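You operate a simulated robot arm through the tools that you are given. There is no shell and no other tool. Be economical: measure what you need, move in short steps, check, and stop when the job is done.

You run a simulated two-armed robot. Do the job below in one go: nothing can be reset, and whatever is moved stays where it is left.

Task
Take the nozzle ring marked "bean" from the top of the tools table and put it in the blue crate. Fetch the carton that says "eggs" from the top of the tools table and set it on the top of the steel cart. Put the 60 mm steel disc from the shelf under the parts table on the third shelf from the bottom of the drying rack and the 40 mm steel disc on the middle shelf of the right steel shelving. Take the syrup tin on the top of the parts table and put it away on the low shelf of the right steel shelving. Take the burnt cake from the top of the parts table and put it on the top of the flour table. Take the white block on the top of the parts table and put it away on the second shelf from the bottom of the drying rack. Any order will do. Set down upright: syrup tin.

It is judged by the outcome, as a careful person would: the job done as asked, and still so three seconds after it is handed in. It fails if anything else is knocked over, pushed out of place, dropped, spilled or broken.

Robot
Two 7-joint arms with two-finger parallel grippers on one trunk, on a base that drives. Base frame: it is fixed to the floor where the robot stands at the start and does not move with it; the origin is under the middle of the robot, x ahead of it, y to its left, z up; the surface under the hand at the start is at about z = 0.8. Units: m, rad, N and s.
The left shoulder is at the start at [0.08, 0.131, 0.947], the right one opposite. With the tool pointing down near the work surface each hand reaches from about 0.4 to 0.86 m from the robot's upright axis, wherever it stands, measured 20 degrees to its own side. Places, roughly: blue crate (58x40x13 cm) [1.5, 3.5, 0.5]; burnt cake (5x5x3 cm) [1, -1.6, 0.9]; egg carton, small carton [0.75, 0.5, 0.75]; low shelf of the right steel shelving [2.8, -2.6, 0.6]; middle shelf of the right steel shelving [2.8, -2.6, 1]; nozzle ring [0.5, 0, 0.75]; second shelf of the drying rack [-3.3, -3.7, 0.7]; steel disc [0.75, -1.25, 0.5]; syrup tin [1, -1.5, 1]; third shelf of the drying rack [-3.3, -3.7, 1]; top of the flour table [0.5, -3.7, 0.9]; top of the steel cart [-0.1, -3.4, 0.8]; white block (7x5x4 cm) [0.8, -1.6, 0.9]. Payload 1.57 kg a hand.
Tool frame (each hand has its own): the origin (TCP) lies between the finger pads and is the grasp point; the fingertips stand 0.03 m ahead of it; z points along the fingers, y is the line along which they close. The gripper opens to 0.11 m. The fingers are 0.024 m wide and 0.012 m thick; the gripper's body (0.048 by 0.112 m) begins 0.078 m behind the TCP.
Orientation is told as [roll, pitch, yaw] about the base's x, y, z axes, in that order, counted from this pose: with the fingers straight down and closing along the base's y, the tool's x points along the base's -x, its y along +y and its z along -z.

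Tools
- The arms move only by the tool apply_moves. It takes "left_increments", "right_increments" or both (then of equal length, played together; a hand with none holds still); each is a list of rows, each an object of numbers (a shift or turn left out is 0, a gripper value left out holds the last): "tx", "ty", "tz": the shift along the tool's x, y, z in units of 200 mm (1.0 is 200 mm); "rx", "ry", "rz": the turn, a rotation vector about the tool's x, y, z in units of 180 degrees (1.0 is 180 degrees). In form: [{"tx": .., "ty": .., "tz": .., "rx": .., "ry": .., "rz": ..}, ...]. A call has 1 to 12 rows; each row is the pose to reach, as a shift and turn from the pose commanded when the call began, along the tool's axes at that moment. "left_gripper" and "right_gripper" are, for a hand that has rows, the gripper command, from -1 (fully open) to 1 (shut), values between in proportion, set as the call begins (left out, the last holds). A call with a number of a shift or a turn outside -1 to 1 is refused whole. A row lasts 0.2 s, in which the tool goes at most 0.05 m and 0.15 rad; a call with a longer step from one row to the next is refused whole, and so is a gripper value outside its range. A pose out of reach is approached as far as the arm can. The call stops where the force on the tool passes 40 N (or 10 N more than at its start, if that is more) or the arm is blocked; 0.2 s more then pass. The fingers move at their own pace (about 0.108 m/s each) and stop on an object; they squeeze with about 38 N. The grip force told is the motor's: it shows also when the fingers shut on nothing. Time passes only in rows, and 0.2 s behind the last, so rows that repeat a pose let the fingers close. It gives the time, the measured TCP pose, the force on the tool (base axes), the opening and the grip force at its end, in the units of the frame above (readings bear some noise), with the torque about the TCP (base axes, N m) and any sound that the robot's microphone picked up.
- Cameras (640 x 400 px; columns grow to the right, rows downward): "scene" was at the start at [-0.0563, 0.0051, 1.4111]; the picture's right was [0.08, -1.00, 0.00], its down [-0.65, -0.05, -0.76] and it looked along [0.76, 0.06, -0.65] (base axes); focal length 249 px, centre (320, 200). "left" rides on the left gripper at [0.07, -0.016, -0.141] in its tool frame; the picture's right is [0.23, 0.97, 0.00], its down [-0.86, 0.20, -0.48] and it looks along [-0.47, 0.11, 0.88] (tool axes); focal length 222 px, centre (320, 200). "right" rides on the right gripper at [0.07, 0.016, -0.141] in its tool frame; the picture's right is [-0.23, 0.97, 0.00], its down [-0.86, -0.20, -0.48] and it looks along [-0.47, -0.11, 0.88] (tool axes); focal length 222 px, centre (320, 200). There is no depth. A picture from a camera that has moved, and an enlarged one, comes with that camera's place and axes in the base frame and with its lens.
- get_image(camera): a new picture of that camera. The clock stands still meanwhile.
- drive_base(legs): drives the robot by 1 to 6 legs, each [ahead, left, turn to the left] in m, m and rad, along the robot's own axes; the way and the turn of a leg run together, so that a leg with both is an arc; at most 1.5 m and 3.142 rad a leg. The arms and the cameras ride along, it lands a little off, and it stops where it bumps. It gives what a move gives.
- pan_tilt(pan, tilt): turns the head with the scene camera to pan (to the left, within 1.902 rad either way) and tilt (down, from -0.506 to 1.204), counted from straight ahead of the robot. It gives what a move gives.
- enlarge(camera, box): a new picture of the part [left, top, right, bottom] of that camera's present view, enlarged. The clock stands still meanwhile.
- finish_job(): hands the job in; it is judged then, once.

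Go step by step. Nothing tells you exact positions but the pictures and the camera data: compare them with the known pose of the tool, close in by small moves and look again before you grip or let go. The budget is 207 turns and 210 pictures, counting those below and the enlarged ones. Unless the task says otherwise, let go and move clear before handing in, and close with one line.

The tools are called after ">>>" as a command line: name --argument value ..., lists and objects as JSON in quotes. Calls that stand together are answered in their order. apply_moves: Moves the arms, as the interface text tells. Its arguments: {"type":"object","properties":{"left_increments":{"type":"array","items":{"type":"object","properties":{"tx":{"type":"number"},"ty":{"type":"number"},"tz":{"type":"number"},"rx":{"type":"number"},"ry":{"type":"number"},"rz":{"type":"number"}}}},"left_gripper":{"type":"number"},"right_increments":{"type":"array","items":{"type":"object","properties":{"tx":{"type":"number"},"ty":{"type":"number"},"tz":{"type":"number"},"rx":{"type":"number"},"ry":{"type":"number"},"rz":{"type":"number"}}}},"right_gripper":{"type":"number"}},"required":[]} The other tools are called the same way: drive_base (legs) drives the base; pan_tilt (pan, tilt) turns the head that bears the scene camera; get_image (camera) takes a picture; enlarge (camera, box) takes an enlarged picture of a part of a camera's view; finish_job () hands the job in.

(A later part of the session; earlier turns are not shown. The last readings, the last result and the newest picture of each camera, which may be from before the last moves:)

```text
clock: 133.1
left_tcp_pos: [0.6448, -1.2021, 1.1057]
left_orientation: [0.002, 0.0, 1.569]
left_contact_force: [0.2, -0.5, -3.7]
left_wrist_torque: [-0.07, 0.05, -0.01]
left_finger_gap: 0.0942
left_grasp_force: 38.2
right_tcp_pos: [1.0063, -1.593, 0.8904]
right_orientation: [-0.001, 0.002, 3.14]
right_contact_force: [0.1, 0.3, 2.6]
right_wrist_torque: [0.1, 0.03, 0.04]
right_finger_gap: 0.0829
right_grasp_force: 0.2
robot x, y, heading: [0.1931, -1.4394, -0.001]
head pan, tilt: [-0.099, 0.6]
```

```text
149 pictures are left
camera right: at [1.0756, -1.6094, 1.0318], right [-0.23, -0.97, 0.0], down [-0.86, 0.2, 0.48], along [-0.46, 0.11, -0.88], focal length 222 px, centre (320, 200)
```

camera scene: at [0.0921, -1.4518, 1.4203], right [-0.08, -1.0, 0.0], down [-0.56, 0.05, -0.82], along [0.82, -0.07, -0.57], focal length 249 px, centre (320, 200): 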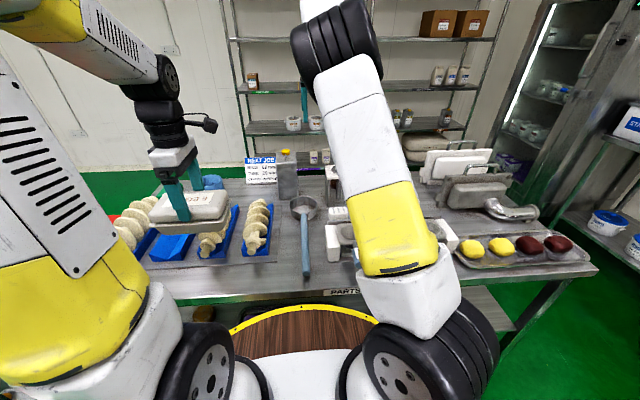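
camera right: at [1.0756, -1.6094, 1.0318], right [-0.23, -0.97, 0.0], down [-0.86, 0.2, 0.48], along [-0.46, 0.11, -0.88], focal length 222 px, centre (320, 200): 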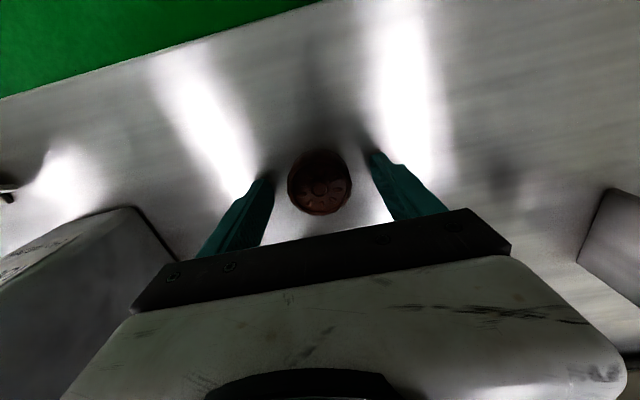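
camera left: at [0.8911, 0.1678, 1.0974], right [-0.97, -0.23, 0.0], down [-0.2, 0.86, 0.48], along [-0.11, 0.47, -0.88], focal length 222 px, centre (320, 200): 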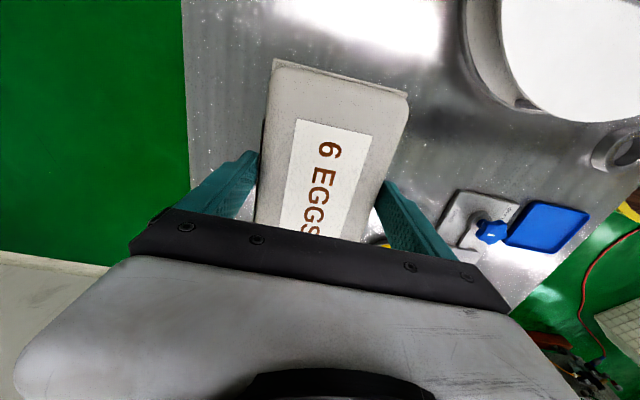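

>>> apply_moves --right_increments '[{"tz": -0.008}, {"tz": -0.008}, {"tz": -0.008}]' --right_gripper 0.3

>>> apply_moves --right_increments '[{"tz": -0.15}, {"tz": -0.35}, {"tz": -0.5}]'

>>> get_image --camera "right"

```text
clock: 133.9
left_tcp_pos: [0.6457, -1.203, 1.1068]
left_orientation: [0.002, -0.001, 1.569]
left_contact_force: [-0.5, -0.4, -3.8]
left_wrist_torque: [-0.01, 0.01, 0.02]
left_finger_gap: 0.0945
left_grasp_force: 38.5
right_tcp_pos: [1.0056, -1.5926, 0.8914]
right_orientation: [0.001, 0.0, 3.139]
right_contact_force: [0.1, 0.0, 0.6]
right_wrist_torque: [-0.01, -0.03, -0.06]
right_finger_gap: 0.0483
right_grasp_force: 38.3
robot x, y, heading: [0.1977, -1.441, -0.002]
head pan, tilt: [-0.099, 0.6]
```

```text
clock: 134.7
left_tcp_pos: [0.6461, -1.2026, 1.1066]
left_orientation: [0.003, -0.001, 1.568]
left_contact_force: [-0.7, -0.5, -3.4]
left_wrist_torque: [0.02, -0.03, 0.02]
left_finger_gap: 0.0945
left_grasp_force: 38.0
right_tcp_pos: [1.007, -1.6032, 0.9883]
right_orientation: [-0.004, 0.007, 3.118]
right_contact_force: [-0.6, -0.2, 0.3]
right_wrist_torque: [-0.01, -0.04, -0.01]
right_finger_gap: 0.0482
right_grasp_force: 37.8
right hand out of reach, approached as far as the arm can: row 3
robot x, y, heading: [0.196, -1.4384, 0.0]
head pan, tilt: [-0.099, 0.6]
```

```text
148 pictures are left
camera right: at [1.0754, -1.6208, 1.1299], right [-0.25, -0.97, 0.0], down [-0.85, 0.22, 0.47], along [-0.46, 0.12, -0.88], focal length 222 px, centre (320, 200)
```

right: 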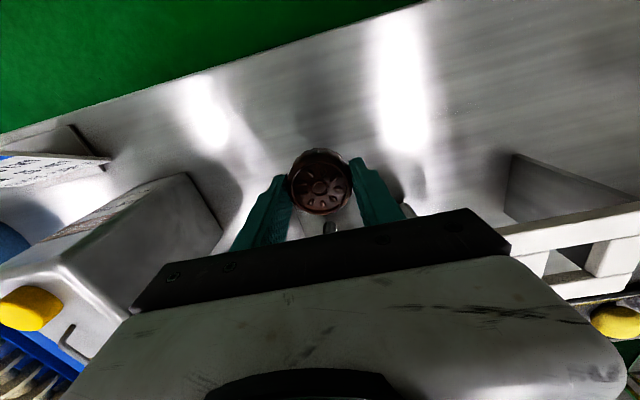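

>>> apply_moves --right_increments '[{"tx": -0.05, "tz": -0.2}, {"tx": -0.12, "tz": -0.4}, {"tx": -0.22, "tz": -0.6}, {"tx": -0.3, "tz": -0.75}]'

>>> get_image --camera "right"

```text
clock: 135.7
left_tcp_pos: [0.646, -1.2028, 1.1058]
left_orientation: [0.005, -0.001, 1.568]
left_contact_force: [1.0, -0.8, -5.2]
left_wrist_torque: [-0.05, 0.03, -0.01]
left_finger_gap: 0.0946
left_grasp_force: 38.2
right_tcp_pos: [0.9454, -1.5936, 1.1412]
right_orientation: [0.001, 0.0, 3.14]
right_contact_force: [0.3, 1.1, -0.9]
right_wrist_torque: [0.0, 0.05, 0.02]
right_finger_gap: 0.0481
right_grasp_force: 37.6
robot x, y, heading: [0.1983, -1.4391, -0.004]
head pan, tilt: [-0.099, 0.6]
```

```text
147 pictures are left
camera right: at [1.0155, -1.6108, 1.2828], right [-0.23, -0.97, 0.0], down [-0.85, 0.2, 0.48], along [-0.47, 0.11, -0.88], focal length 222 px, centre (320, 200)
```

right: 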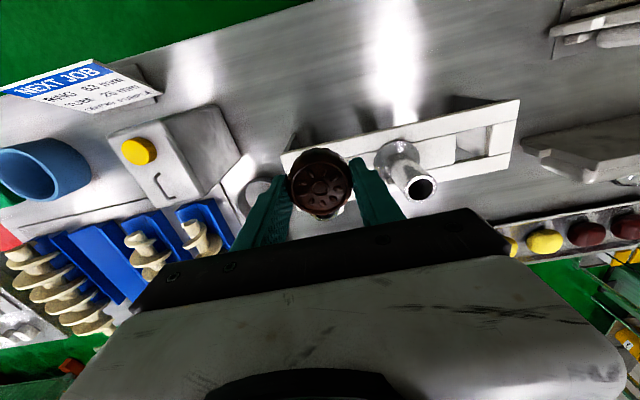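

>>> apply_moves --right_increments '[{"tx": -0.15, "tz": -0.15}, {"tx": -0.35, "tz": -0.2}, {"tx": -0.55, "tz": -0.2}, {"tx": -0.8, "tz": -0.2}, {"tx": -1.0, "tz": -0.2}]'

>>> drive_base --legs '[[-0.75, 0, 0], [0, 0, -1.571], [0.6, 0, 0]]'

>>> pan_tilt --pan 0.3 --tilt 0.35

>>> get_image --camera "scene"

```text
clock: 136.9
left_tcp_pos: [0.6457, -1.2031, 1.106]
left_orientation: [0.004, -0.002, 1.57]
left_contact_force: [0.1, 0.2, -4.8]
left_wrist_torque: [-0.03, 0.07, -0.02]
left_finger_gap: 0.0943
left_grasp_force: 37.8
right_tcp_pos: [0.7454, -1.5918, 1.1816]
right_orientation: [0.0, 0.0, 3.142]
right_contact_force: [0.5, -0.9, 0.0]
right_wrist_torque: [0.01, 0.03, -0.01]
right_finger_gap: 0.0483
right_grasp_force: 38.2
robot x, y, heading: [0.1946, -1.4411, -0.004]
head pan, tilt: [-0.099, 0.6]
```

```text
clock: 147.6
left_tcp_pos: [-0.2844, -2.4734, 1.1057]
left_orientation: [0.004, 0.0, 0.016]
left_contact_force: [-0.3, 0.4, -3.5]
left_wrist_torque: [0.0, 0.0, -0.02]
left_finger_gap: 0.0941
left_grasp_force: 38.1
right_tcp_pos: [-0.6721, -2.5803, 1.1811]
right_orientation: [0.001, -0.001, 1.587]
right_contact_force: [0.6, -0.3, -1.6]
right_wrist_torque: [-0.02, -0.01, 0.02]
right_finger_gap: 0.0482
right_grasp_force: 38.4
robot x, y, heading: [-0.5261, -2.0265, -1.552]
head pan, tilt: [-0.099, 0.6]
```

```text
clock: 148.4
left_tcp_pos: [-0.2836, -2.4738, 1.1069]
left_orientation: [0.004, -0.001, 0.017]
left_contact_force: [0.2, 0.4, -4.8]
left_wrist_torque: [0.02, 0.03, -0.03]
left_finger_gap: 0.0939
left_grasp_force: 37.7
right_tcp_pos: [-0.673, -2.5809, 1.1825]
right_orientation: [0.0, -0.001, 1.584]
right_contact_force: [0.2, -0.3, -0.8]
right_wrist_torque: [0.0, -0.02, -0.01]
right_finger_gap: 0.0478
right_grasp_force: 38.3
robot x, y, heading: [-0.5267, -2.0286, -1.556]
head pan, tilt: [0.3, 0.351]
```

```text
146 pictures are left
camera scene: at [-0.5033, -1.9778, 1.4431], right [-0.95, -0.31, 0.0], down [-0.11, 0.33, -0.94], along [0.29, -0.89, -0.34], focal length 249 px, centre (320, 200)
```

scene: 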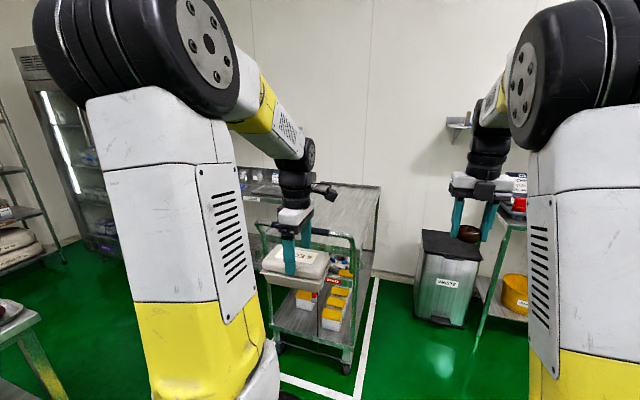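

>>> drive_base --legs '[[0.3, 0.3, -0.015]]'

>>> pan_tilt --pan 0.1 --tilt 0.5

>>> get_image --camera "scene"

>>> get_image --camera "left"

```text
clock: 151.0
left_tcp_pos: [0.013, -2.7735, 1.106]
left_orientation: [0.003, 0.002, 0.006]
left_contact_force: [-0.2, 0.1, -4.0]
left_wrist_torque: [0.02, 0.03, 0.05]
left_finger_gap: 0.0939
left_grasp_force: 38.3
right_tcp_pos: [-0.3765, -2.8766, 1.183]
right_orientation: [0.0, 0.003, 1.579]
right_contact_force: [-0.8, -0.2, -0.6]
right_wrist_torque: [0.01, 0.01, 0.0]
right_finger_gap: 0.048
right_grasp_force: 37.7
robot x, y, heading: [-0.2289, -2.3209, -1.566]
head pan, tilt: [0.3, 0.351]
```

```text
clock: 151.8
left_tcp_pos: [0.0128, -2.7749, 1.1061]
left_orientation: [0.002, 0.001, 0.005]
left_contact_force: [-0.6, 0.2, -3.5]
left_wrist_torque: [-0.01, 0.02, -0.02]
left_finger_gap: 0.0941
left_grasp_force: 38.0
right_tcp_pos: [-0.3766, -2.8769, 1.1826]
right_orientation: [0.001, -0.001, 1.577]
right_contact_force: [0.8, 0.1, -2.0]
right_wrist_torque: [0.02, 0.0, 0.0]
right_finger_gap: 0.0477
right_grasp_force: 38.3
robot x, y, heading: [-0.2281, -2.3255, -1.564]
head pan, tilt: [0.099, 0.499]
```

```text
145 pictures are left
camera scene: at [-0.2205, -2.2777, 1.4295], right [-0.99, -0.11, 0.0], down [-0.05, 0.48, -0.88], along [0.09, -0.87, -0.48], focal length 249 px, centre (320, 200)
```

scene: 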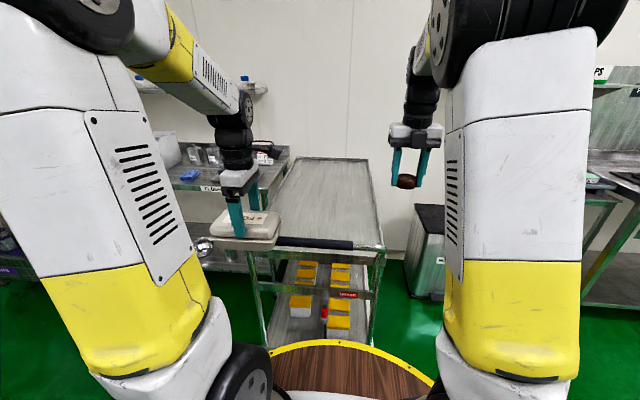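

```text
144 pictures are left
camera left: at [-0.0575, -2.7912, 1.2481], right [-0.23, 0.97, 0.0], down [0.85, 0.2, 0.48], along [0.46, 0.11, -0.88], focal length 222 px, centre (320, 200)
```

left: 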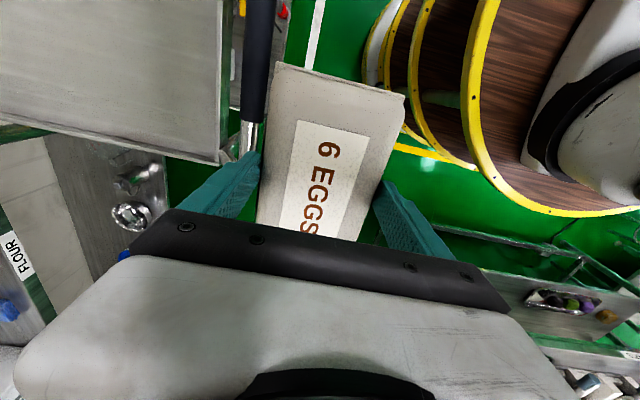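

>>> drive_base --legs '[[0.2, 0, 0]]'

>>> apply_moves --left_increments '[{"ty": -0.2, "tx": 0.1}, {"ty": -0.4, "tx": 0.2}, {"ty": -0.6, "tx": 0.3}, {"ty": -0.8, "tx": 0.4}, {"ty": -1.0, "tx": 0.5}]'

>>> get_image --camera "left"

>>> get_image --camera "scene"

```text
clock: 153.3
left_tcp_pos: [0.0138, -2.9726, 1.1059]
left_orientation: [0.003, -0.001, 0.005]
left_contact_force: [0.1, -0.1, -5.1]
left_wrist_torque: [-0.05, 0.01, 0.0]
left_finger_gap: 0.0942
left_grasp_force: 38.0
right_tcp_pos: [-0.3749, -3.0746, 1.1814]
right_orientation: [-0.001, 0.0, 1.577]
right_contact_force: [-0.7, -0.6, 0.0]
right_wrist_torque: [0.0, -0.04, -0.01]
right_finger_gap: 0.0481
right_grasp_force: 37.9
robot x, y, heading: [-0.228, -2.5245, -1.56]
head pan, tilt: [0.099, 0.499]
```

```text
clock: 154.6
left_tcp_pos: [-0.0851, -3.1729, 1.1046]
left_orientation: [0.004, -0.001, 0.006]
left_contact_force: [0.5, -0.4, -3.3]
left_wrist_torque: [-0.04, 0.07, -0.03]
left_finger_gap: 0.094
left_grasp_force: 37.7
right_tcp_pos: [-0.3751, -3.076, 1.1838]
right_orientation: [-0.001, -0.001, 1.577]
right_contact_force: [0.9, 0.0, -0.6]
right_wrist_torque: [-0.05, 0.05, 0.01]
right_finger_gap: 0.048
right_grasp_force: 38.4
robot x, y, heading: [-0.2298, -2.5238, -1.563]
head pan, tilt: [0.099, 0.499]
```

```text
143 pictures are left
camera left: at [-0.1561, -3.191, 1.2475], right [-0.23, 0.97, 0.0], down [0.85, 0.2, 0.48], along [0.46, 0.11, -0.88], focal length 222 px, centre (320, 200)
```

left: 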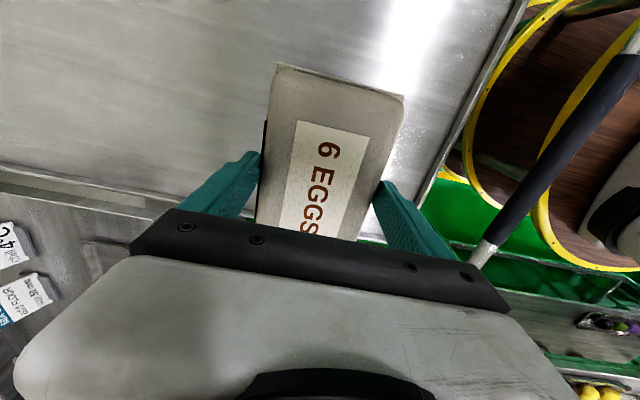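

```text
142 pictures are left
camera scene: at [-0.2192, -2.4754, 1.4294], right [-0.99, -0.1, 0.0], down [-0.05, 0.48, -0.88], along [0.09, -0.87, -0.48], focal length 249 px, centre (320, 200)
```

scene: 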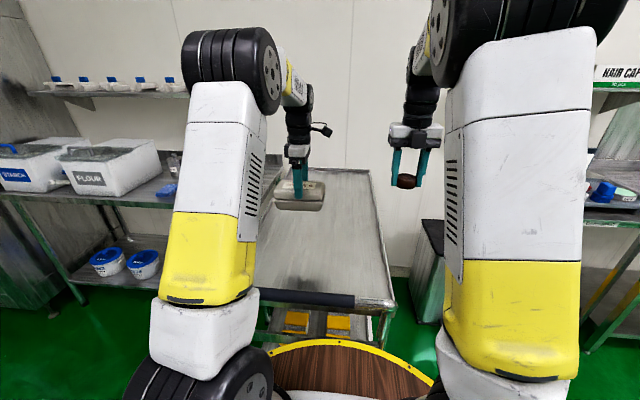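

>>> apply_moves --left_increments '[{"tz": 0.2}, {"tz": 0.4}, {"tz": 0.6}]'

>>> enlarge --camera "scene" --box '[240, 150, 400, 250]'

>>> get_image --camera "left"

```text
clock: 155.3
left_tcp_pos: [-0.0856, -3.1745, 0.9876]
left_orientation: [0.003, -0.001, 0.004]
left_contact_force: [-0.4, -0.1, -4.4]
left_wrist_torque: [-0.02, 0.0, 0.0]
left_finger_gap: 0.094
left_grasp_force: 38.3
right_tcp_pos: [-0.3763, -3.0755, 1.1819]
right_orientation: [0.002, 0.001, 1.575]
right_contact_force: [-0.1, 0.5, -0.2]
right_wrist_torque: [0.0, 0.03, 0.0]
right_finger_gap: 0.0479
right_grasp_force: 37.4
robot x, y, heading: [-0.2256, -2.5263, -1.562]
head pan, tilt: [0.099, 0.499]
```

```text
4.00 times, centred on (320, 200) of scene
camera zoom: at [-0.2195, -2.4756, 1.4294], right [-0.99, -0.1, 0.0], down [-0.05, 0.48, -0.88], along [0.09, -0.87, -0.48], focal length 997 px, centre (320, 200)
```

zoom: 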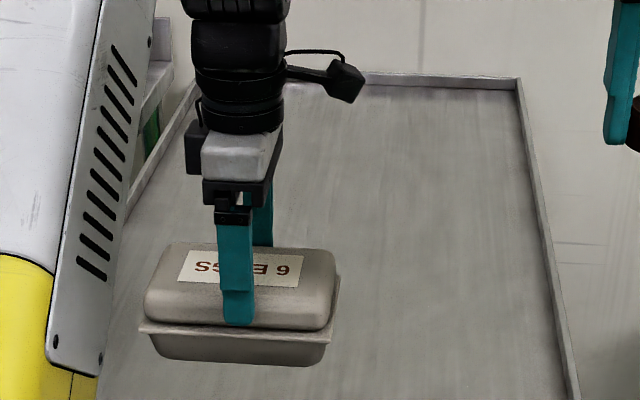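

```text
140 pictures are left
camera left: at [-0.155, -3.1909, 1.1294], right [-0.23, 0.97, 0.0], down [0.85, 0.2, 0.48], along [0.46, 0.11, -0.88], focal length 222 px, centre (320, 200)
```

left: 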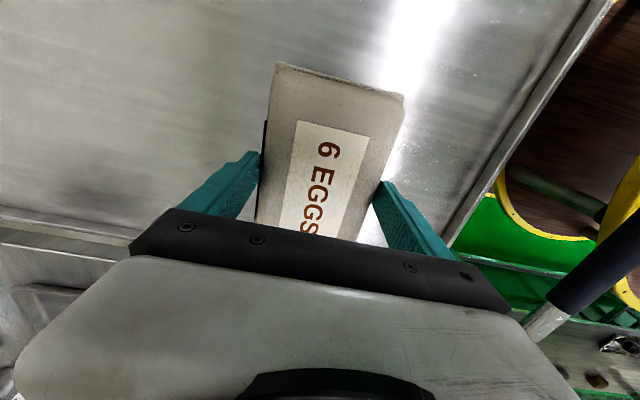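

>>> apply_moves --left_increments '[{"tz": 0.12}, {"tz": 0.22}, {"tz": 0.28}, {"tz": 0.31}, {"tz": 0.34}, {"tz": 0.37}, {"tz": 0.4}, {"tz": 0.43}, {"tz": 0.46}]'

>>> enlarge --camera "scene" --box '[240, 150, 400, 250]'

```text
clock: 156.6
left_tcp_pos: [-0.0848, -3.1736, 0.9243]
left_orientation: [-0.005, 0.001, 0.006]
left_contact_force: [-0.1, 1.1, 6.9]
left_wrist_torque: [0.36, -0.24, 0.08]
left_finger_gap: 0.0942
left_grasp_force: 37.2
right_tcp_pos: [-0.3767, -3.0753, 1.1818]
right_orientation: [-0.002, 0.001, 1.578]
right_contact_force: [0.7, 0.5, -0.1]
right_wrist_torque: [-0.03, 0.0, -0.01]
right_finger_gap: 0.048
right_grasp_force: 37.5
robot x, y, heading: [-0.2268, -2.5223, -1.559]
head pan, tilt: [0.099, 0.499]
stopped in row 6 (left hand): the force on the tool passed its limit at 49 N (the readings are from after the stop); the commanded pose is now the measured one
```

```text
4.00 times, centred on (320, 200) of scene
camera zoom: at [-0.2195, -2.4753, 1.4294], right [-0.99, -0.1, 0.0], down [-0.05, 0.48, -0.88], along [0.09, -0.87, -0.48], focal length 997 px, centre (320, 200)
```

zoom: 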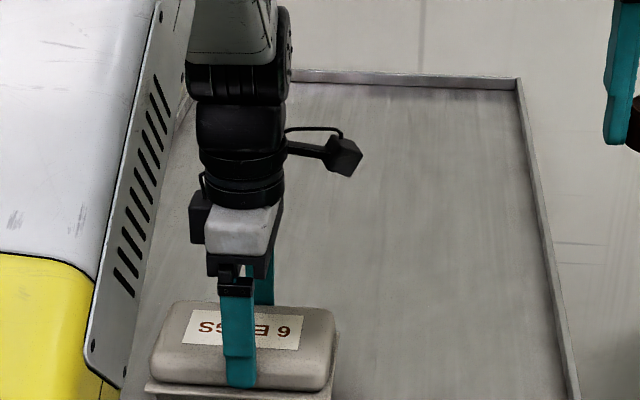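

>>> apply_moves --left_increments '[{}, {}]' --left_gripper -1

>>> get_image --camera "left"

>>> apply_moves --left_increments '[{"tz": -0.05}, {"tz": -0.2}, {"tz": -0.4}, {"tz": -0.6}, {"tz": -0.8}, {"tz": -1.0}]'

>>> get_image --camera "left"

```text
clock: 157.2
left_tcp_pos: [-0.0842, -3.1752, 0.9231]
left_orientation: [-0.002, 0.003, 0.005]
left_contact_force: [0.2, 0.2, -0.2]
left_wrist_torque: [-0.03, 0.03, 0.02]
left_finger_gap: 0.1102
left_grasp_force: 0.1
right_tcp_pos: [-0.3752, -3.076, 1.1818]
right_orientation: [-0.002, 0.0, 1.579]
right_contact_force: [-0.2, -0.4, -0.4]
right_wrist_torque: [0.0, 0.03, 0.01]
right_finger_gap: 0.0479
right_grasp_force: 38.0
robot x, y, heading: [-0.2277, -2.521, -1.564]
head pan, tilt: [0.099, 0.499]
```

```text
138 pictures are left
camera left: at [-0.1543, -3.1899, 1.0648], right [-0.23, 0.97, 0.0], down [0.85, 0.2, 0.48], along [0.46, 0.11, -0.88], focal length 222 px, centre (320, 200)
```

left: 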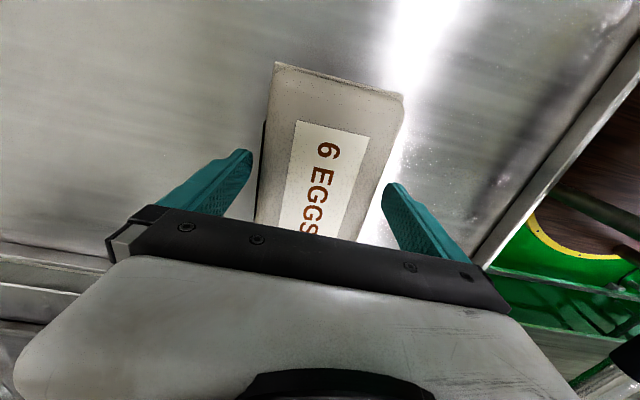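

```text
clock: 158.6
left_tcp_pos: [-0.0826, -3.1742, 1.1231]
left_orientation: [-0.002, 0.002, 0.005]
left_contact_force: [-0.5, 0.3, -0.6]
left_wrist_torque: [0.01, -0.02, 0.02]
left_finger_gap: 0.1098
left_grasp_force: 0.1
right_tcp_pos: [-0.3753, -3.0756, 1.1829]
right_orientation: [-0.001, 0.0, 1.579]
right_contact_force: [0.0, 0.1, 0.3]
right_wrist_torque: [0.03, 0.06, -0.01]
right_finger_gap: 0.0477
right_grasp_force: 37.8
robot x, y, heading: [-0.2279, -2.5205, -1.564]
head pan, tilt: [0.099, 0.499]
```

```text
137 pictures are left
camera left: at [-0.1525, -3.1898, 1.2658], right [-0.23, 0.97, 0.0], down [0.85, 0.2, 0.48], along [0.46, 0.11, -0.88], focal length 222 px, centre (320, 200)
```

left: 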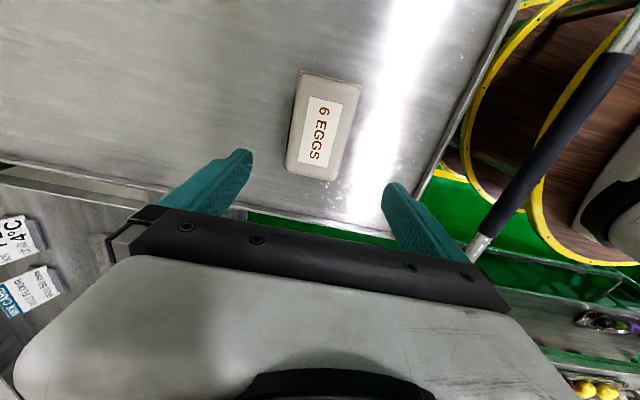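

>>> apply_moves --left_increments '[{"ty": 0.2}, {"ty": 0.4}, {"ty": 0.6}, {"ty": 0.8}, {"ty": 1.0}]'

>>> drive_base --legs '[[0, 0.75, 0]]'

>>> pan_tilt --pan 0 --tilt 0.5

>>> get_image --camera "scene"

>>> get_image --camera "right"

```text
clock: 159.8
left_tcp_pos: [-0.0842, -2.9697, 1.1212]
left_orientation: [-0.003, 0.002, 0.006]
left_contact_force: [-1.2, -0.6, -0.1]
left_wrist_torque: [0.03, -0.01, -0.04]
left_finger_gap: 0.11
left_grasp_force: 0.1
right_tcp_pos: [-0.3758, -3.0757, 1.1817]
right_orientation: [0.0, -0.001, 1.576]
right_contact_force: [0.2, -0.5, -0.5]
right_wrist_torque: [0.03, -0.01, 0.02]
right_finger_gap: 0.0481
right_grasp_force: 38.2
robot x, y, heading: [-0.2252, -2.5221, -1.568]
head pan, tilt: [0.099, 0.499]
```

```text
clock: 163.7
left_tcp_pos: [0.6268, -2.9801, 1.1214]
left_orientation: [-0.001, 0.001, 0.107]
left_contact_force: [-0.2, -0.4, 0.9]
left_wrist_torque: [0.02, -0.03, -0.01]
left_finger_gap: 0.1101
left_grasp_force: 0.1
right_tcp_pos: [0.3477, -3.1112, 1.1831]
right_orientation: [-0.001, 0.001, 1.678]
right_contact_force: [0.3, 0.4, -0.6]
right_wrist_torque: [0.02, 0.0, -0.02]
right_finger_gap: 0.0478
right_grasp_force: 38.5
robot x, y, heading: [0.4393, -2.5482, -1.468]
head pan, tilt: [0.099, 0.499]
stopped in leg 1: the robot was blocked; the commanded pose is now the measured one
```

```text
clock: 164.4
left_tcp_pos: [0.6268, -2.9794, 1.1219]
left_orientation: [-0.003, 0.002, 0.106]
left_contact_force: [-0.4, 0.2, 0.0]
left_wrist_torque: [0.01, 0.0, -0.01]
left_finger_gap: 0.1098
left_grasp_force: 0.1
right_tcp_pos: [0.3472, -3.111, 1.1825]
right_orientation: [0.0, -0.001, 1.679]
right_contact_force: [0.0, 0.0, -0.1]
right_wrist_torque: [0.0, -0.03, 0.0]
right_finger_gap: 0.048
right_grasp_force: 37.9
robot x, y, heading: [0.4386, -2.5481, -1.458]
head pan, tilt: [0.0, 0.499]
```

```text
136 pictures are left
camera scene: at [0.4334, -2.5004, 1.4294], right [-0.99, -0.11, 0.0], down [-0.05, 0.48, -0.88], along [0.09, -0.87, -0.48], focal length 249 px, centre (320, 200)
```

scene: 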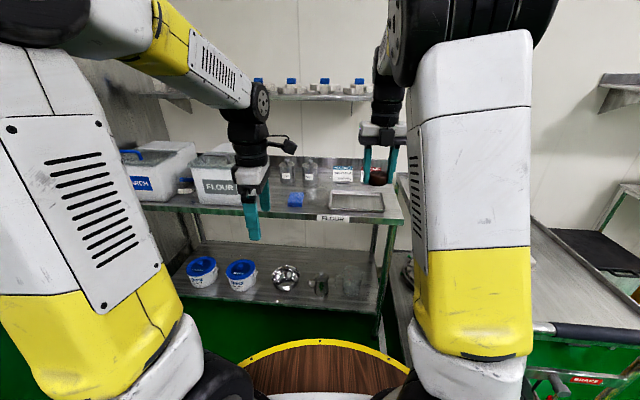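

```text
135 pictures are left
camera right: at [0.3394, -3.1827, 1.3239], right [-0.99, 0.12, 0.0], down [0.11, 0.87, 0.48], along [0.06, 0.47, -0.88], focal length 222 px, centre (320, 200)
```

right: 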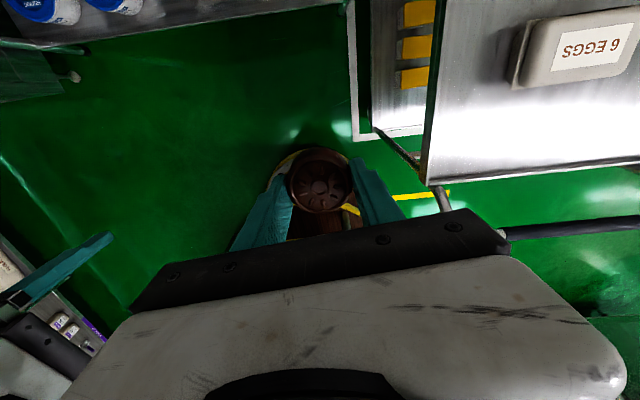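

>>> pan_tilt --pan 1.9 --tilt 0.7

>>> get_image --camera "scene"

>>> pan_tilt --pan -1.7 --tilt 0.7

>>> get_image --camera "scene"

```text
clock: 166.3
left_tcp_pos: [0.6263, -2.9787, 1.1215]
left_orientation: [-0.002, 0.001, 0.107]
left_contact_force: [-0.4, 0.4, 0.7]
left_wrist_torque: [0.02, 0.0, 0.0]
left_finger_gap: 0.1099
left_grasp_force: 0.0
right_tcp_pos: [0.3486, -3.111, 1.1817]
right_orientation: [0.0, -0.001, 1.68]
right_contact_force: [-0.6, 0.3, -1.4]
right_wrist_torque: [0.0, -0.01, -0.02]
right_finger_gap: 0.048
right_grasp_force: 37.9
robot x, y, heading: [0.44, -2.5481, -1.471]
head pan, tilt: [1.901, 0.7]
```

```text
134 pictures are left
camera scene: at [0.5009, -2.3742, 1.4117], right [0.42, -0.91, 0.0], down [-0.58, -0.27, -0.77], along [0.69, 0.32, -0.64], focal length 249 px, centre (320, 200)
```

scene: 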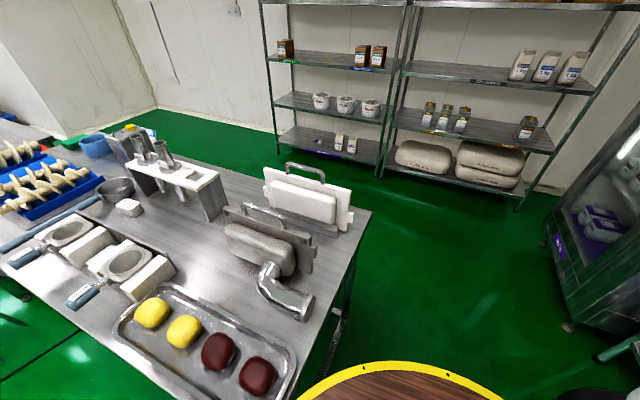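

```text
clock: 169.3
left_tcp_pos: [0.6271, -2.9801, 1.1231]
left_orientation: [-0.002, 0.0, 0.106]
left_contact_force: [0.2, 0.7, -0.8]
left_wrist_torque: [-0.02, 0.02, -0.02]
left_finger_gap: 0.1101
left_grasp_force: 0.1
right_tcp_pos: [0.348, -3.1124, 1.1807]
right_orientation: [0.0, 0.001, 1.678]
right_contact_force: [-0.7, -0.1, -1.1]
right_wrist_torque: [0.01, 0.02, 0.02]
right_finger_gap: 0.0479
right_grasp_force: 37.7
robot x, y, heading: [0.4385, -2.5491, -1.465]
head pan, tilt: [-1.7, 0.7]
```

```text
133 pictures are left
camera scene: at [0.3389, -2.4079, 1.4117], right [0.02, 1.0, 0.0], down [0.64, -0.01, -0.76], along [-0.76, 0.02, -0.64], focal length 249 px, centre (320, 200)
```

scene: 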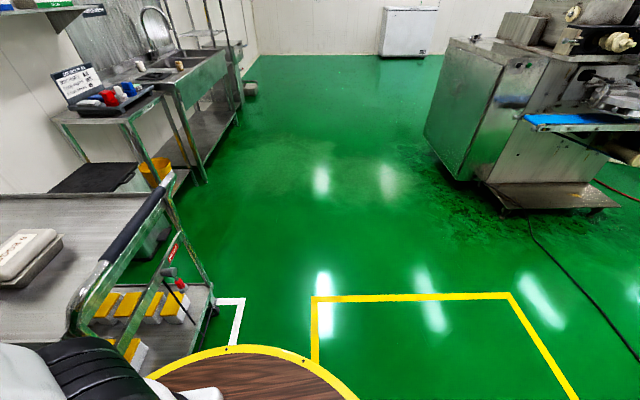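

>>> drive_base --legs '[[0.12, 0, -0.1], [0, 0.12, 0]]'

>>> pan_tilt --pan 0 --tilt 0.5

>>> get_image --camera "scene"

```text
clock: 171.3
left_tcp_pos: [0.7114, -3.1146, 1.1215]
left_orientation: [-0.001, 0.002, 0.003]
left_contact_force: [-0.9, -0.2, -0.2]
left_wrist_torque: [-0.03, -0.03, 0.09]
left_finger_gap: 0.1097
left_grasp_force: 0.0
right_tcp_pos: [0.419, -3.2178, 1.1818]
right_orientation: [0.0, 0.0, 1.576]
right_contact_force: [-0.1, -0.3, -0.1]
right_wrist_torque: [-0.01, -0.02, 0.01]
right_finger_gap: 0.048
right_grasp_force: 37.8
robot x, y, heading: [0.5672, -2.6624, -1.563]
head pan, tilt: [-1.7, 0.7]
```

```text
clock: 173.1
left_tcp_pos: [0.7095, -3.1146, 1.121]
left_orientation: [-0.003, 0.001, 0.003]
left_contact_force: [-0.3, 0.1, 0.3]
left_wrist_torque: [0.02, 0.05, -0.02]
left_finger_gap: 0.1099
left_grasp_force: 0.1
right_tcp_pos: [0.4188, -3.2177, 1.1824]
right_orientation: [0.001, -0.001, 1.577]
right_contact_force: [0.2, -0.1, -0.3]
right_wrist_torque: [0.07, 0.02, -0.04]
right_finger_gap: 0.0479
right_grasp_force: 37.9
robot x, y, heading: [0.5684, -2.6636, -1.568]
head pan, tilt: [0.0, 0.499]
```

```text
132 pictures are left
camera scene: at [0.5668, -2.6187, 1.4294], right [-1.0, 0.0, 0.0], down [0.0, 0.48, -0.88], along [0.0, -0.88, -0.48], focal length 249 px, centre (320, 200)
```

scene: 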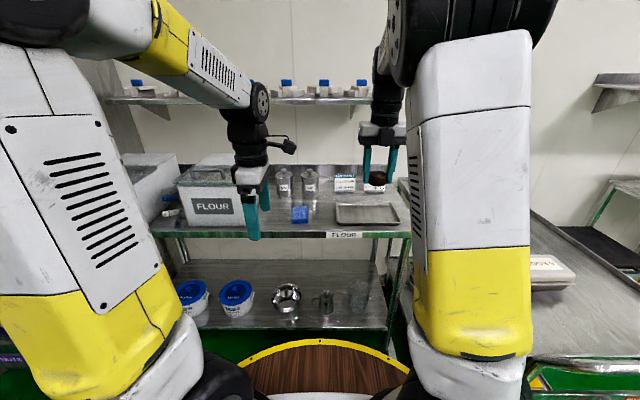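

>>> enlarge --camera "scene" --box '[240, 150, 416, 260]'

>>> get_image --camera "left"

```text
3.64 times, centred on (328, 205) of scene
camera zoom: at [0.5668, -2.6187, 1.4294], right [-1.0, 0.0, 0.0], down [0.0, 0.48, -0.88], along [0.0, -0.88, -0.48], focal length 907 px, centre (291, 182)
```

zoom: 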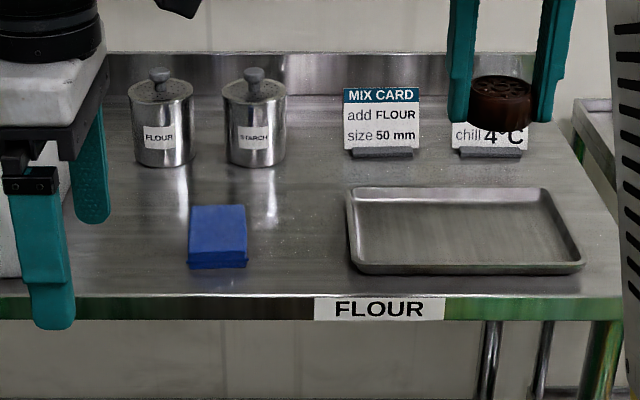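

```text
130 pictures are left
camera left: at [0.6403, -3.131, 1.2638], right [-0.23, 0.97, 0.0], down [0.86, 0.2, 0.48], along [0.46, 0.11, -0.88], focal length 222 px, centre (320, 200)
```

left: 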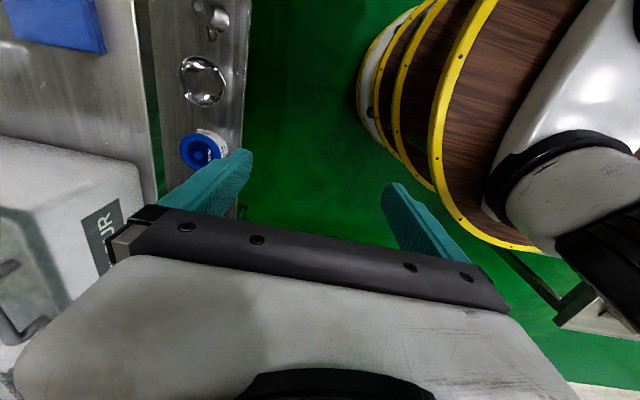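

>>> apply_moves --left_increments '[{"ty": 0.1, "tz": -0.2}, {"ty": 0.2, "tz": -0.4}, {"ty": 0.3, "tz": -0.5}]'

>>> drive_base --legs '[[0.18, 0, 0]]'

>>> apply_moves --right_increments '[{"tx": 0.1, "ty": -0.2}, {"tx": 0.2, "ty": -0.4}, {"tx": 0.3, "ty": -0.55}, {"tx": 0.4, "ty": -0.68}, {"tx": 0.5, "ty": -0.68}, {"tx": 0.5, "ty": -0.68, "tz": 0.25}, {"tx": 0.5, "ty": -0.68, "tz": 0.5}]'

>>> get_image --camera "right"

>>> get_image --camera "scene"

```text
clock: 173.9
left_tcp_pos: [0.7089, -3.055, 1.2206]
left_orientation: [-0.002, 0.003, 0.004]
left_contact_force: [-0.3, -0.4, 0.1]
left_wrist_torque: [0.03, 0.04, 0.0]
left_finger_gap: 0.1101
left_grasp_force: 0.1
right_tcp_pos: [0.4199, -3.218, 1.1817]
right_orientation: [-0.001, -0.002, 1.576]
right_contact_force: [0.2, -0.2, -0.8]
right_wrist_torque: [0.03, 0.01, -0.02]
right_finger_gap: 0.0476
right_grasp_force: 37.8
robot x, y, heading: [0.5693, -2.6679, -1.566]
head pan, tilt: [0.0, 0.499]
```

```text
clock: 175.4
left_tcp_pos: [0.7091, -3.2335, 1.2216]
left_orientation: [-0.002, 0.001, 0.003]
left_contact_force: [-0.4, -0.1, 0.0]
left_wrist_torque: [0.0, -0.01, 0.02]
left_finger_gap: 0.11
left_grasp_force: 0.1
right_tcp_pos: [0.4189, -3.3952, 1.1824]
right_orientation: [0.0, 0.0, 1.577]
right_contact_force: [-0.8, -0.4, -0.4]
right_wrist_torque: [0.02, -0.06, 0.01]
right_finger_gap: 0.0478
right_grasp_force: 37.9
robot x, y, heading: [0.5683, -2.847, -1.569]
head pan, tilt: [0.0, 0.499]
```

```text
clock: 176.8
left_tcp_pos: [0.7119, -3.2307, 1.2157]
left_orientation: [0.009, -0.008, 0.007]
left_contact_force: [0.2, 0.3, 0.3]
left_wrist_torque: [0.0, 0.1, -0.01]
left_finger_gap: 0.1103
left_grasp_force: 0.0
right_tcp_pos: [0.5547, -3.4954, 1.1485]
right_orientation: [-0.006, 0.005, 1.573]
right_contact_force: [0.2, 0.3, -0.4]
right_wrist_torque: [0.01, 0.01, -0.01]
right_finger_gap: 0.048
right_grasp_force: 37.8
robot x, y, heading: [0.5706, -2.8458, -1.572]
head pan, tilt: [0.0, 0.499]
stopped in row 6 (left hand): the force on the tool passed its limit at 51 N (the readings are from after the stop); the commanded pose is now the measured one
```

```text
129 pictures are left
camera right: at [0.5376, -3.565, 1.2902], right [-0.97, 0.23, -0.01], down [0.2, 0.86, 0.47], along [0.11, 0.46, -0.88], focal length 222 px, centre (320, 200)
```

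right: 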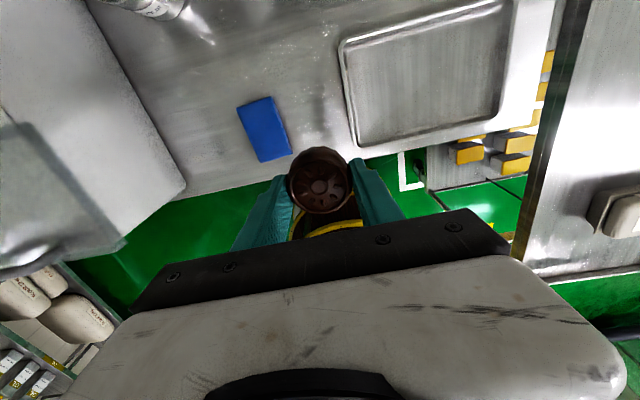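

```text
128 pictures are left
camera scene: at [0.5674, -2.7968, 1.4294], right [-1.0, 0.0, 0.0], down [0.0, 0.48, -0.88], along [0.0, -0.88, -0.48], focal length 249 px, centre (320, 200)
```

scene: 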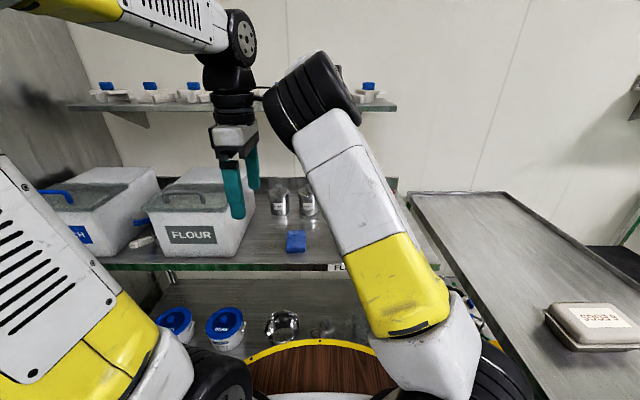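

>>> apply_moves --left_increments '[{"tx": -0.2, "ty": 0.1}, {"tx": -0.4, "ty": 0.2}, {"tx": -0.6, "ty": 0.3}, {"tx": -0.8, "ty": 0.4}]'

>>> apply_moves --right_increments '[{"tx": 0.03}, {"tx": 0.03, "tz": 0.25}, {"tx": 0.03, "tz": 0.5}, {"tx": 0.03, "tz": 0.7}]'

>>> get_image --camera "right"

>>> get_image --camera "scene"

```text
clock: 177.8
left_tcp_pos: [0.8721, -3.1483, 1.2183]
left_orientation: [0.009, -0.008, 0.004]
left_contact_force: [-0.2, 0.2, 0.3]
left_wrist_torque: [0.03, -0.02, -0.03]
left_finger_gap: 0.11
left_grasp_force: 0.1
right_tcp_pos: [0.5528, -3.4958, 1.1474]
right_orientation: [-0.002, 0.006, 1.571]
right_contact_force: [-0.6, -0.7, -0.5]
right_wrist_torque: [0.0, -0.03, -0.02]
right_finger_gap: 0.0479
right_grasp_force: 37.6
robot x, y, heading: [0.5681, -2.8407, -1.567]
head pan, tilt: [0.0, 0.499]
```

```text
clock: 178.8
left_tcp_pos: [0.8734, -3.1481, 1.2179]
left_orientation: [0.01, -0.006, 0.004]
left_contact_force: [0.0, 0.5, -0.6]
left_wrist_torque: [-0.03, -0.01, -0.03]
left_finger_gap: 0.11
left_grasp_force: 0.1
right_tcp_pos: [0.553, -3.5034, 1.0067]
right_orientation: [-0.004, 0.005, 1.574]
right_contact_force: [0.6, 0.4, -0.4]
right_wrist_torque: [0.0, 0.0, -0.02]
right_finger_gap: 0.0481
right_grasp_force: 38.1
robot x, y, heading: [0.5665, -2.8462, -1.563]
head pan, tilt: [0.0, 0.499]
```

```text
127 pictures are left
camera right: at [0.5368, -3.5719, 1.1493], right [-0.97, 0.23, 0.0], down [0.2, 0.86, 0.47], along [0.11, 0.46, -0.88], focal length 222 px, centre (320, 200)
```

right: 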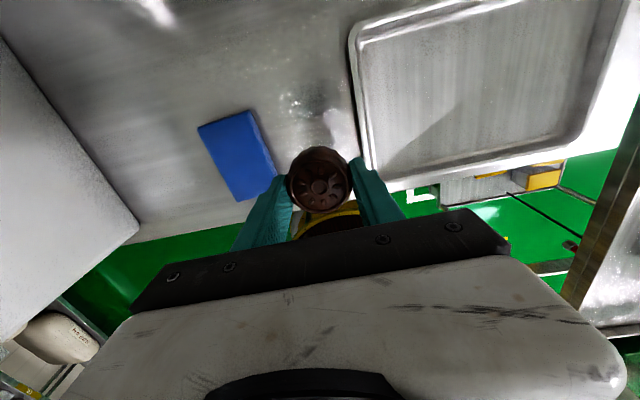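

```text
126 pictures are left
camera scene: at [0.5674, -2.7968, 1.4294], right [-1.0, 0.0, 0.0], down [0.0, 0.48, -0.88], along [0.0, -0.88, -0.48], focal length 249 px, centre (320, 200)
```

scene: 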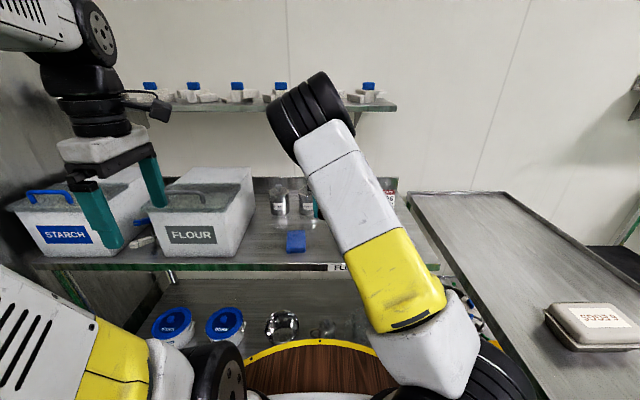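

>>> apply_moves --right_increments '[{"tx": 0.1, "ty": -0.02}, {"tx": 0.1, "ty": -0.02, "tz": 0.2}, {"tx": 0.1, "ty": -0.02, "tz": 0.4}]'

>>> apply_moves --right_increments '[{"tz": 0.03}, {"tz": 0.06}, {"tz": 0.09}, {"tz": 0.12}, {"tz": 0.15}, {"tz": 0.18}, {"tz": 0.21}, {"tz": 0.24}, {"tz": 0.27}, {"tz": 0.3}]'

>>> get_image --camera "right"

```text
clock: 179.6
left_tcp_pos: [0.8737, -3.148, 1.2181]
left_orientation: [0.01, -0.008, 0.005]
left_contact_force: [0.3, 1.1, 0.4]
left_wrist_torque: [0.0, 0.01, -0.02]
left_finger_gap: 0.1098
left_grasp_force: 0.0
right_tcp_pos: [0.5586, -3.5234, 0.9298]
right_orientation: [-0.004, 0.005, 1.571]
right_contact_force: [-0.7, 0.4, -0.5]
right_wrist_torque: [0.0, -0.02, 0.01]
right_finger_gap: 0.0479
right_grasp_force: 38.0
robot x, y, heading: [0.5721, -2.8454, -1.568]
head pan, tilt: [0.0, 0.499]
```

```text
clock: 181.3
left_tcp_pos: [0.8731, -3.1473, 1.218]
left_orientation: [0.012, -0.007, 0.005]
left_contact_force: [-0.1, 0.5, -0.1]
left_wrist_torque: [-0.04, -0.01, 0.04]
left_finger_gap: 0.1097
left_grasp_force: 0.1
right_tcp_pos: [0.5595, -3.5224, 0.8895]
right_orientation: [-0.004, 0.005, 1.572]
right_contact_force: [-0.2, 7.4, 13.3]
right_wrist_torque: [0.4, 0.42, -0.3]
right_finger_gap: 0.0478
right_grasp_force: 38.2
robot x, y, heading: [0.5662, -2.8437, -1.569]
head pan, tilt: [0.0, 0.499]
stopped in row 8 (right hand): the force on the tool passed its limit at 51 N (the readings are from after the stop); the commanded pose is now the measured one
```

```text
125 pictures are left
camera right: at [0.5428, -3.592, 1.0323], right [-0.97, 0.23, -0.01], down [0.2, 0.86, 0.47], along [0.11, 0.46, -0.88], focal length 222 px, centre (320, 200)
```

right: 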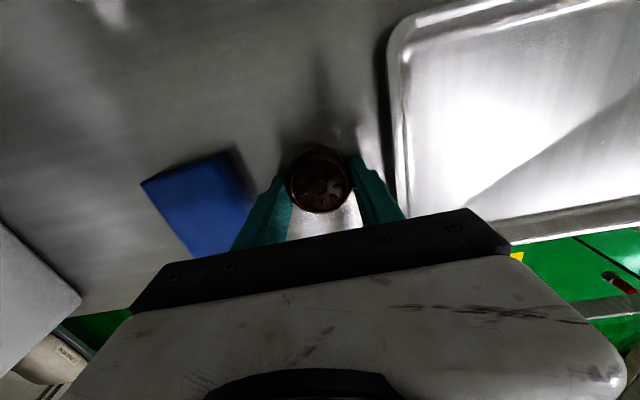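

Cake on the table between pad and tray. Open a little and rise.

>>> apply_moves --right_increments '[{}, {}]' --right_gripper -0.2

>>> apply_moves --right_increments '[{"tz": -0.1}, {"tz": -0.3}, {"tz": -0.5}, {"tz": -0.7}, {"tz": -0.9}]'

>>> get_image --camera "right"

```text
clock: 181.9
left_tcp_pos: [0.873, -3.147, 1.2168]
left_orientation: [0.009, -0.007, 0.006]
left_contact_force: [-0.2, 0.8, -0.3]
left_wrist_torque: [0.0, 0.02, -0.02]
left_finger_gap: 0.11
left_grasp_force: 0.0
right_tcp_pos: [0.5612, -3.5233, 0.8916]
right_orientation: [-0.005, 0.011, 1.575]
right_contact_force: [12.6, 7.6, 20.3]
right_wrist_torque: [0.47, 0.25, -0.46]
right_finger_gap: 0.0543
right_grasp_force: 0.1
robot x, y, heading: [0.5684, -2.8434, -1.568]
head pan, tilt: [0.0, 0.499]
```

```text
clock: 183.1
left_tcp_pos: [0.8724, -3.1478, 1.2178]
left_orientation: [0.011, -0.006, 0.006]
left_contact_force: [0.1, -0.5, 0.1]
left_wrist_torque: [0.02, -0.03, 0.03]
left_finger_gap: 0.1102
left_grasp_force: 0.1
right_tcp_pos: [0.5598, -3.5197, 1.0684]
right_orientation: [-0.005, 0.007, 1.571]
right_contact_force: [-0.6, -0.2, 0.7]
right_wrist_torque: [0.01, 0.03, 0.02]
right_finger_gap: 0.0661
right_grasp_force: 0.1
robot x, y, heading: [0.5729, -2.8429, -1.574]
head pan, tilt: [0.0, 0.499]
```

```text
124 pictures are left
camera right: at [0.5432, -3.5906, 1.2102], right [-0.97, 0.23, -0.01], down [0.2, 0.86, 0.47], along [0.11, 0.46, -0.88], focal length 222 px, centre (320, 200)
```

right: 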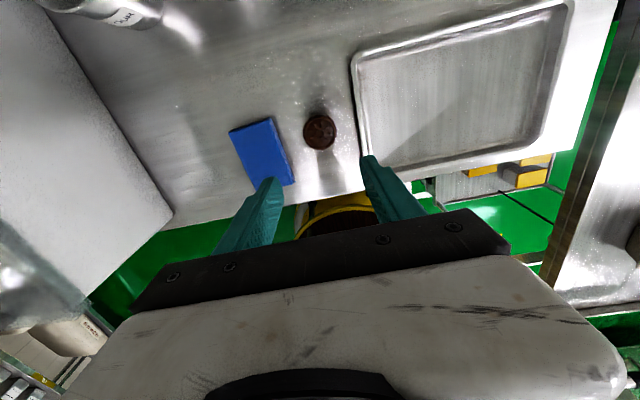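

>>> drive_base --legs '[[-0.15, 0, 0], [0, -1.0, 0], [0, 0, 1.571], [0, 1.4, 0]]'

>>> pan_tilt --pan 0 --tilt 0.6

>>> get_image --camera "scene"

```text
clock: 186.7
left_tcp_pos: [0.321, -2.8965, 1.2213]
left_orientation: [0.04, -0.123, -0.211]
left_contact_force: [4.1, -1.3, 2.9]
left_wrist_torque: [0.18, 0.42, 0.0]
left_finger_gap: 0.1101
left_grasp_force: 0.0
right_tcp_pos: [-0.0849, -3.2322, 1.0352]
right_orientation: [-0.171, 0.025, 1.368]
right_contact_force: [4.2, -2.5, 2.4]
right_wrist_torque: [0.19, 0.61, -0.03]
right_finger_gap: 0.0659
right_grasp_force: 0.0
robot x, y, heading: [0.2087, -2.6015, -1.731]
head pan, tilt: [0.0, 0.499]
stopped in leg 2: the robot was blocked; the commanded pose is now the measured one
```

```text
clock: 187.4
left_tcp_pos: [0.3644, -2.9112, 1.2177]
left_orientation: [0.041, -0.088, -0.21]
left_contact_force: [-0.9, -0.4, 0.3]
left_wrist_torque: [0.04, -0.11, 0.01]
left_finger_gap: 0.1103
left_grasp_force: 0.2
right_tcp_pos: [-0.0421, -3.2428, 1.0415]
right_orientation: [-0.137, 0.027, 1.376]
right_contact_force: [-1.3, 1.4, -1.2]
right_wrist_torque: [-0.02, -0.07, 0.03]
right_finger_gap: 0.0661
right_grasp_force: 0.1
robot x, y, heading: [0.2172, -2.6065, -1.731]
head pan, tilt: [0.0, 0.6]
```

```text
123 pictures are left
camera scene: at [0.2257, -2.5581, 1.4204], right [-0.99, 0.16, 0.0], down [0.09, 0.56, -0.83], along [-0.13, -0.81, -0.56], focal length 249 px, centre (320, 200)
```

scene: 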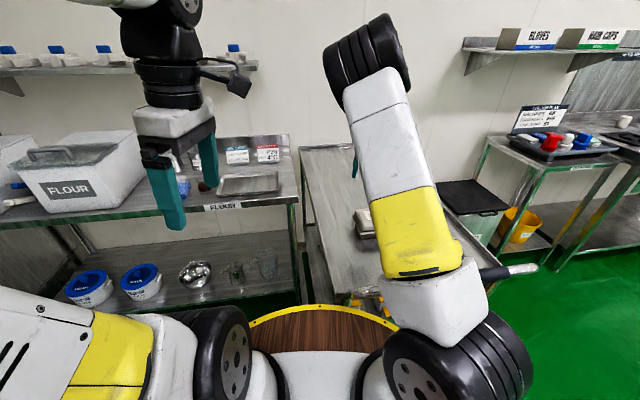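

>>> drive_base --legs '[[-0.14, 0, 0.0], [0, -0.3, 0]]'

>>> get_image --camera "scene"

```text
clock: 190.3
left_tcp_pos: [0.0854, -2.7279, 1.2176]
left_orientation: [0.041, -0.086, -0.215]
left_contact_force: [-0.3, 0.3, -0.3]
left_wrist_torque: [-0.02, 0.04, 0.0]
left_finger_gap: 0.11
left_grasp_force: 0.0
right_tcp_pos: [-0.3237, -3.0552, 1.0403]
right_orientation: [-0.137, 0.025, 1.367]
right_contact_force: [-1.0, 0.0, 1.2]
right_wrist_torque: [0.0, 0.03, 0.01]
right_finger_gap: 0.0659
right_grasp_force: 0.0
robot x, y, heading: [-0.058, -2.4219, -1.747]
head pan, tilt: [0.0, 0.6]
```

```text
122 pictures are left
camera scene: at [-0.0498, -2.3737, 1.4203], right [-0.99, 0.17, 0.0], down [0.1, 0.56, -0.82], along [-0.14, -0.81, -0.57], focal length 249 px, centre (320, 200)
```

scene: 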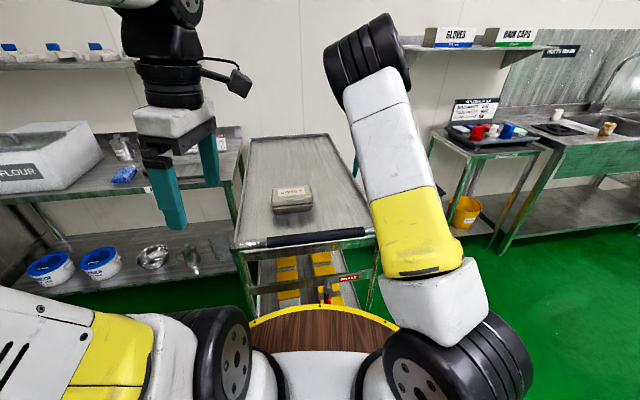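

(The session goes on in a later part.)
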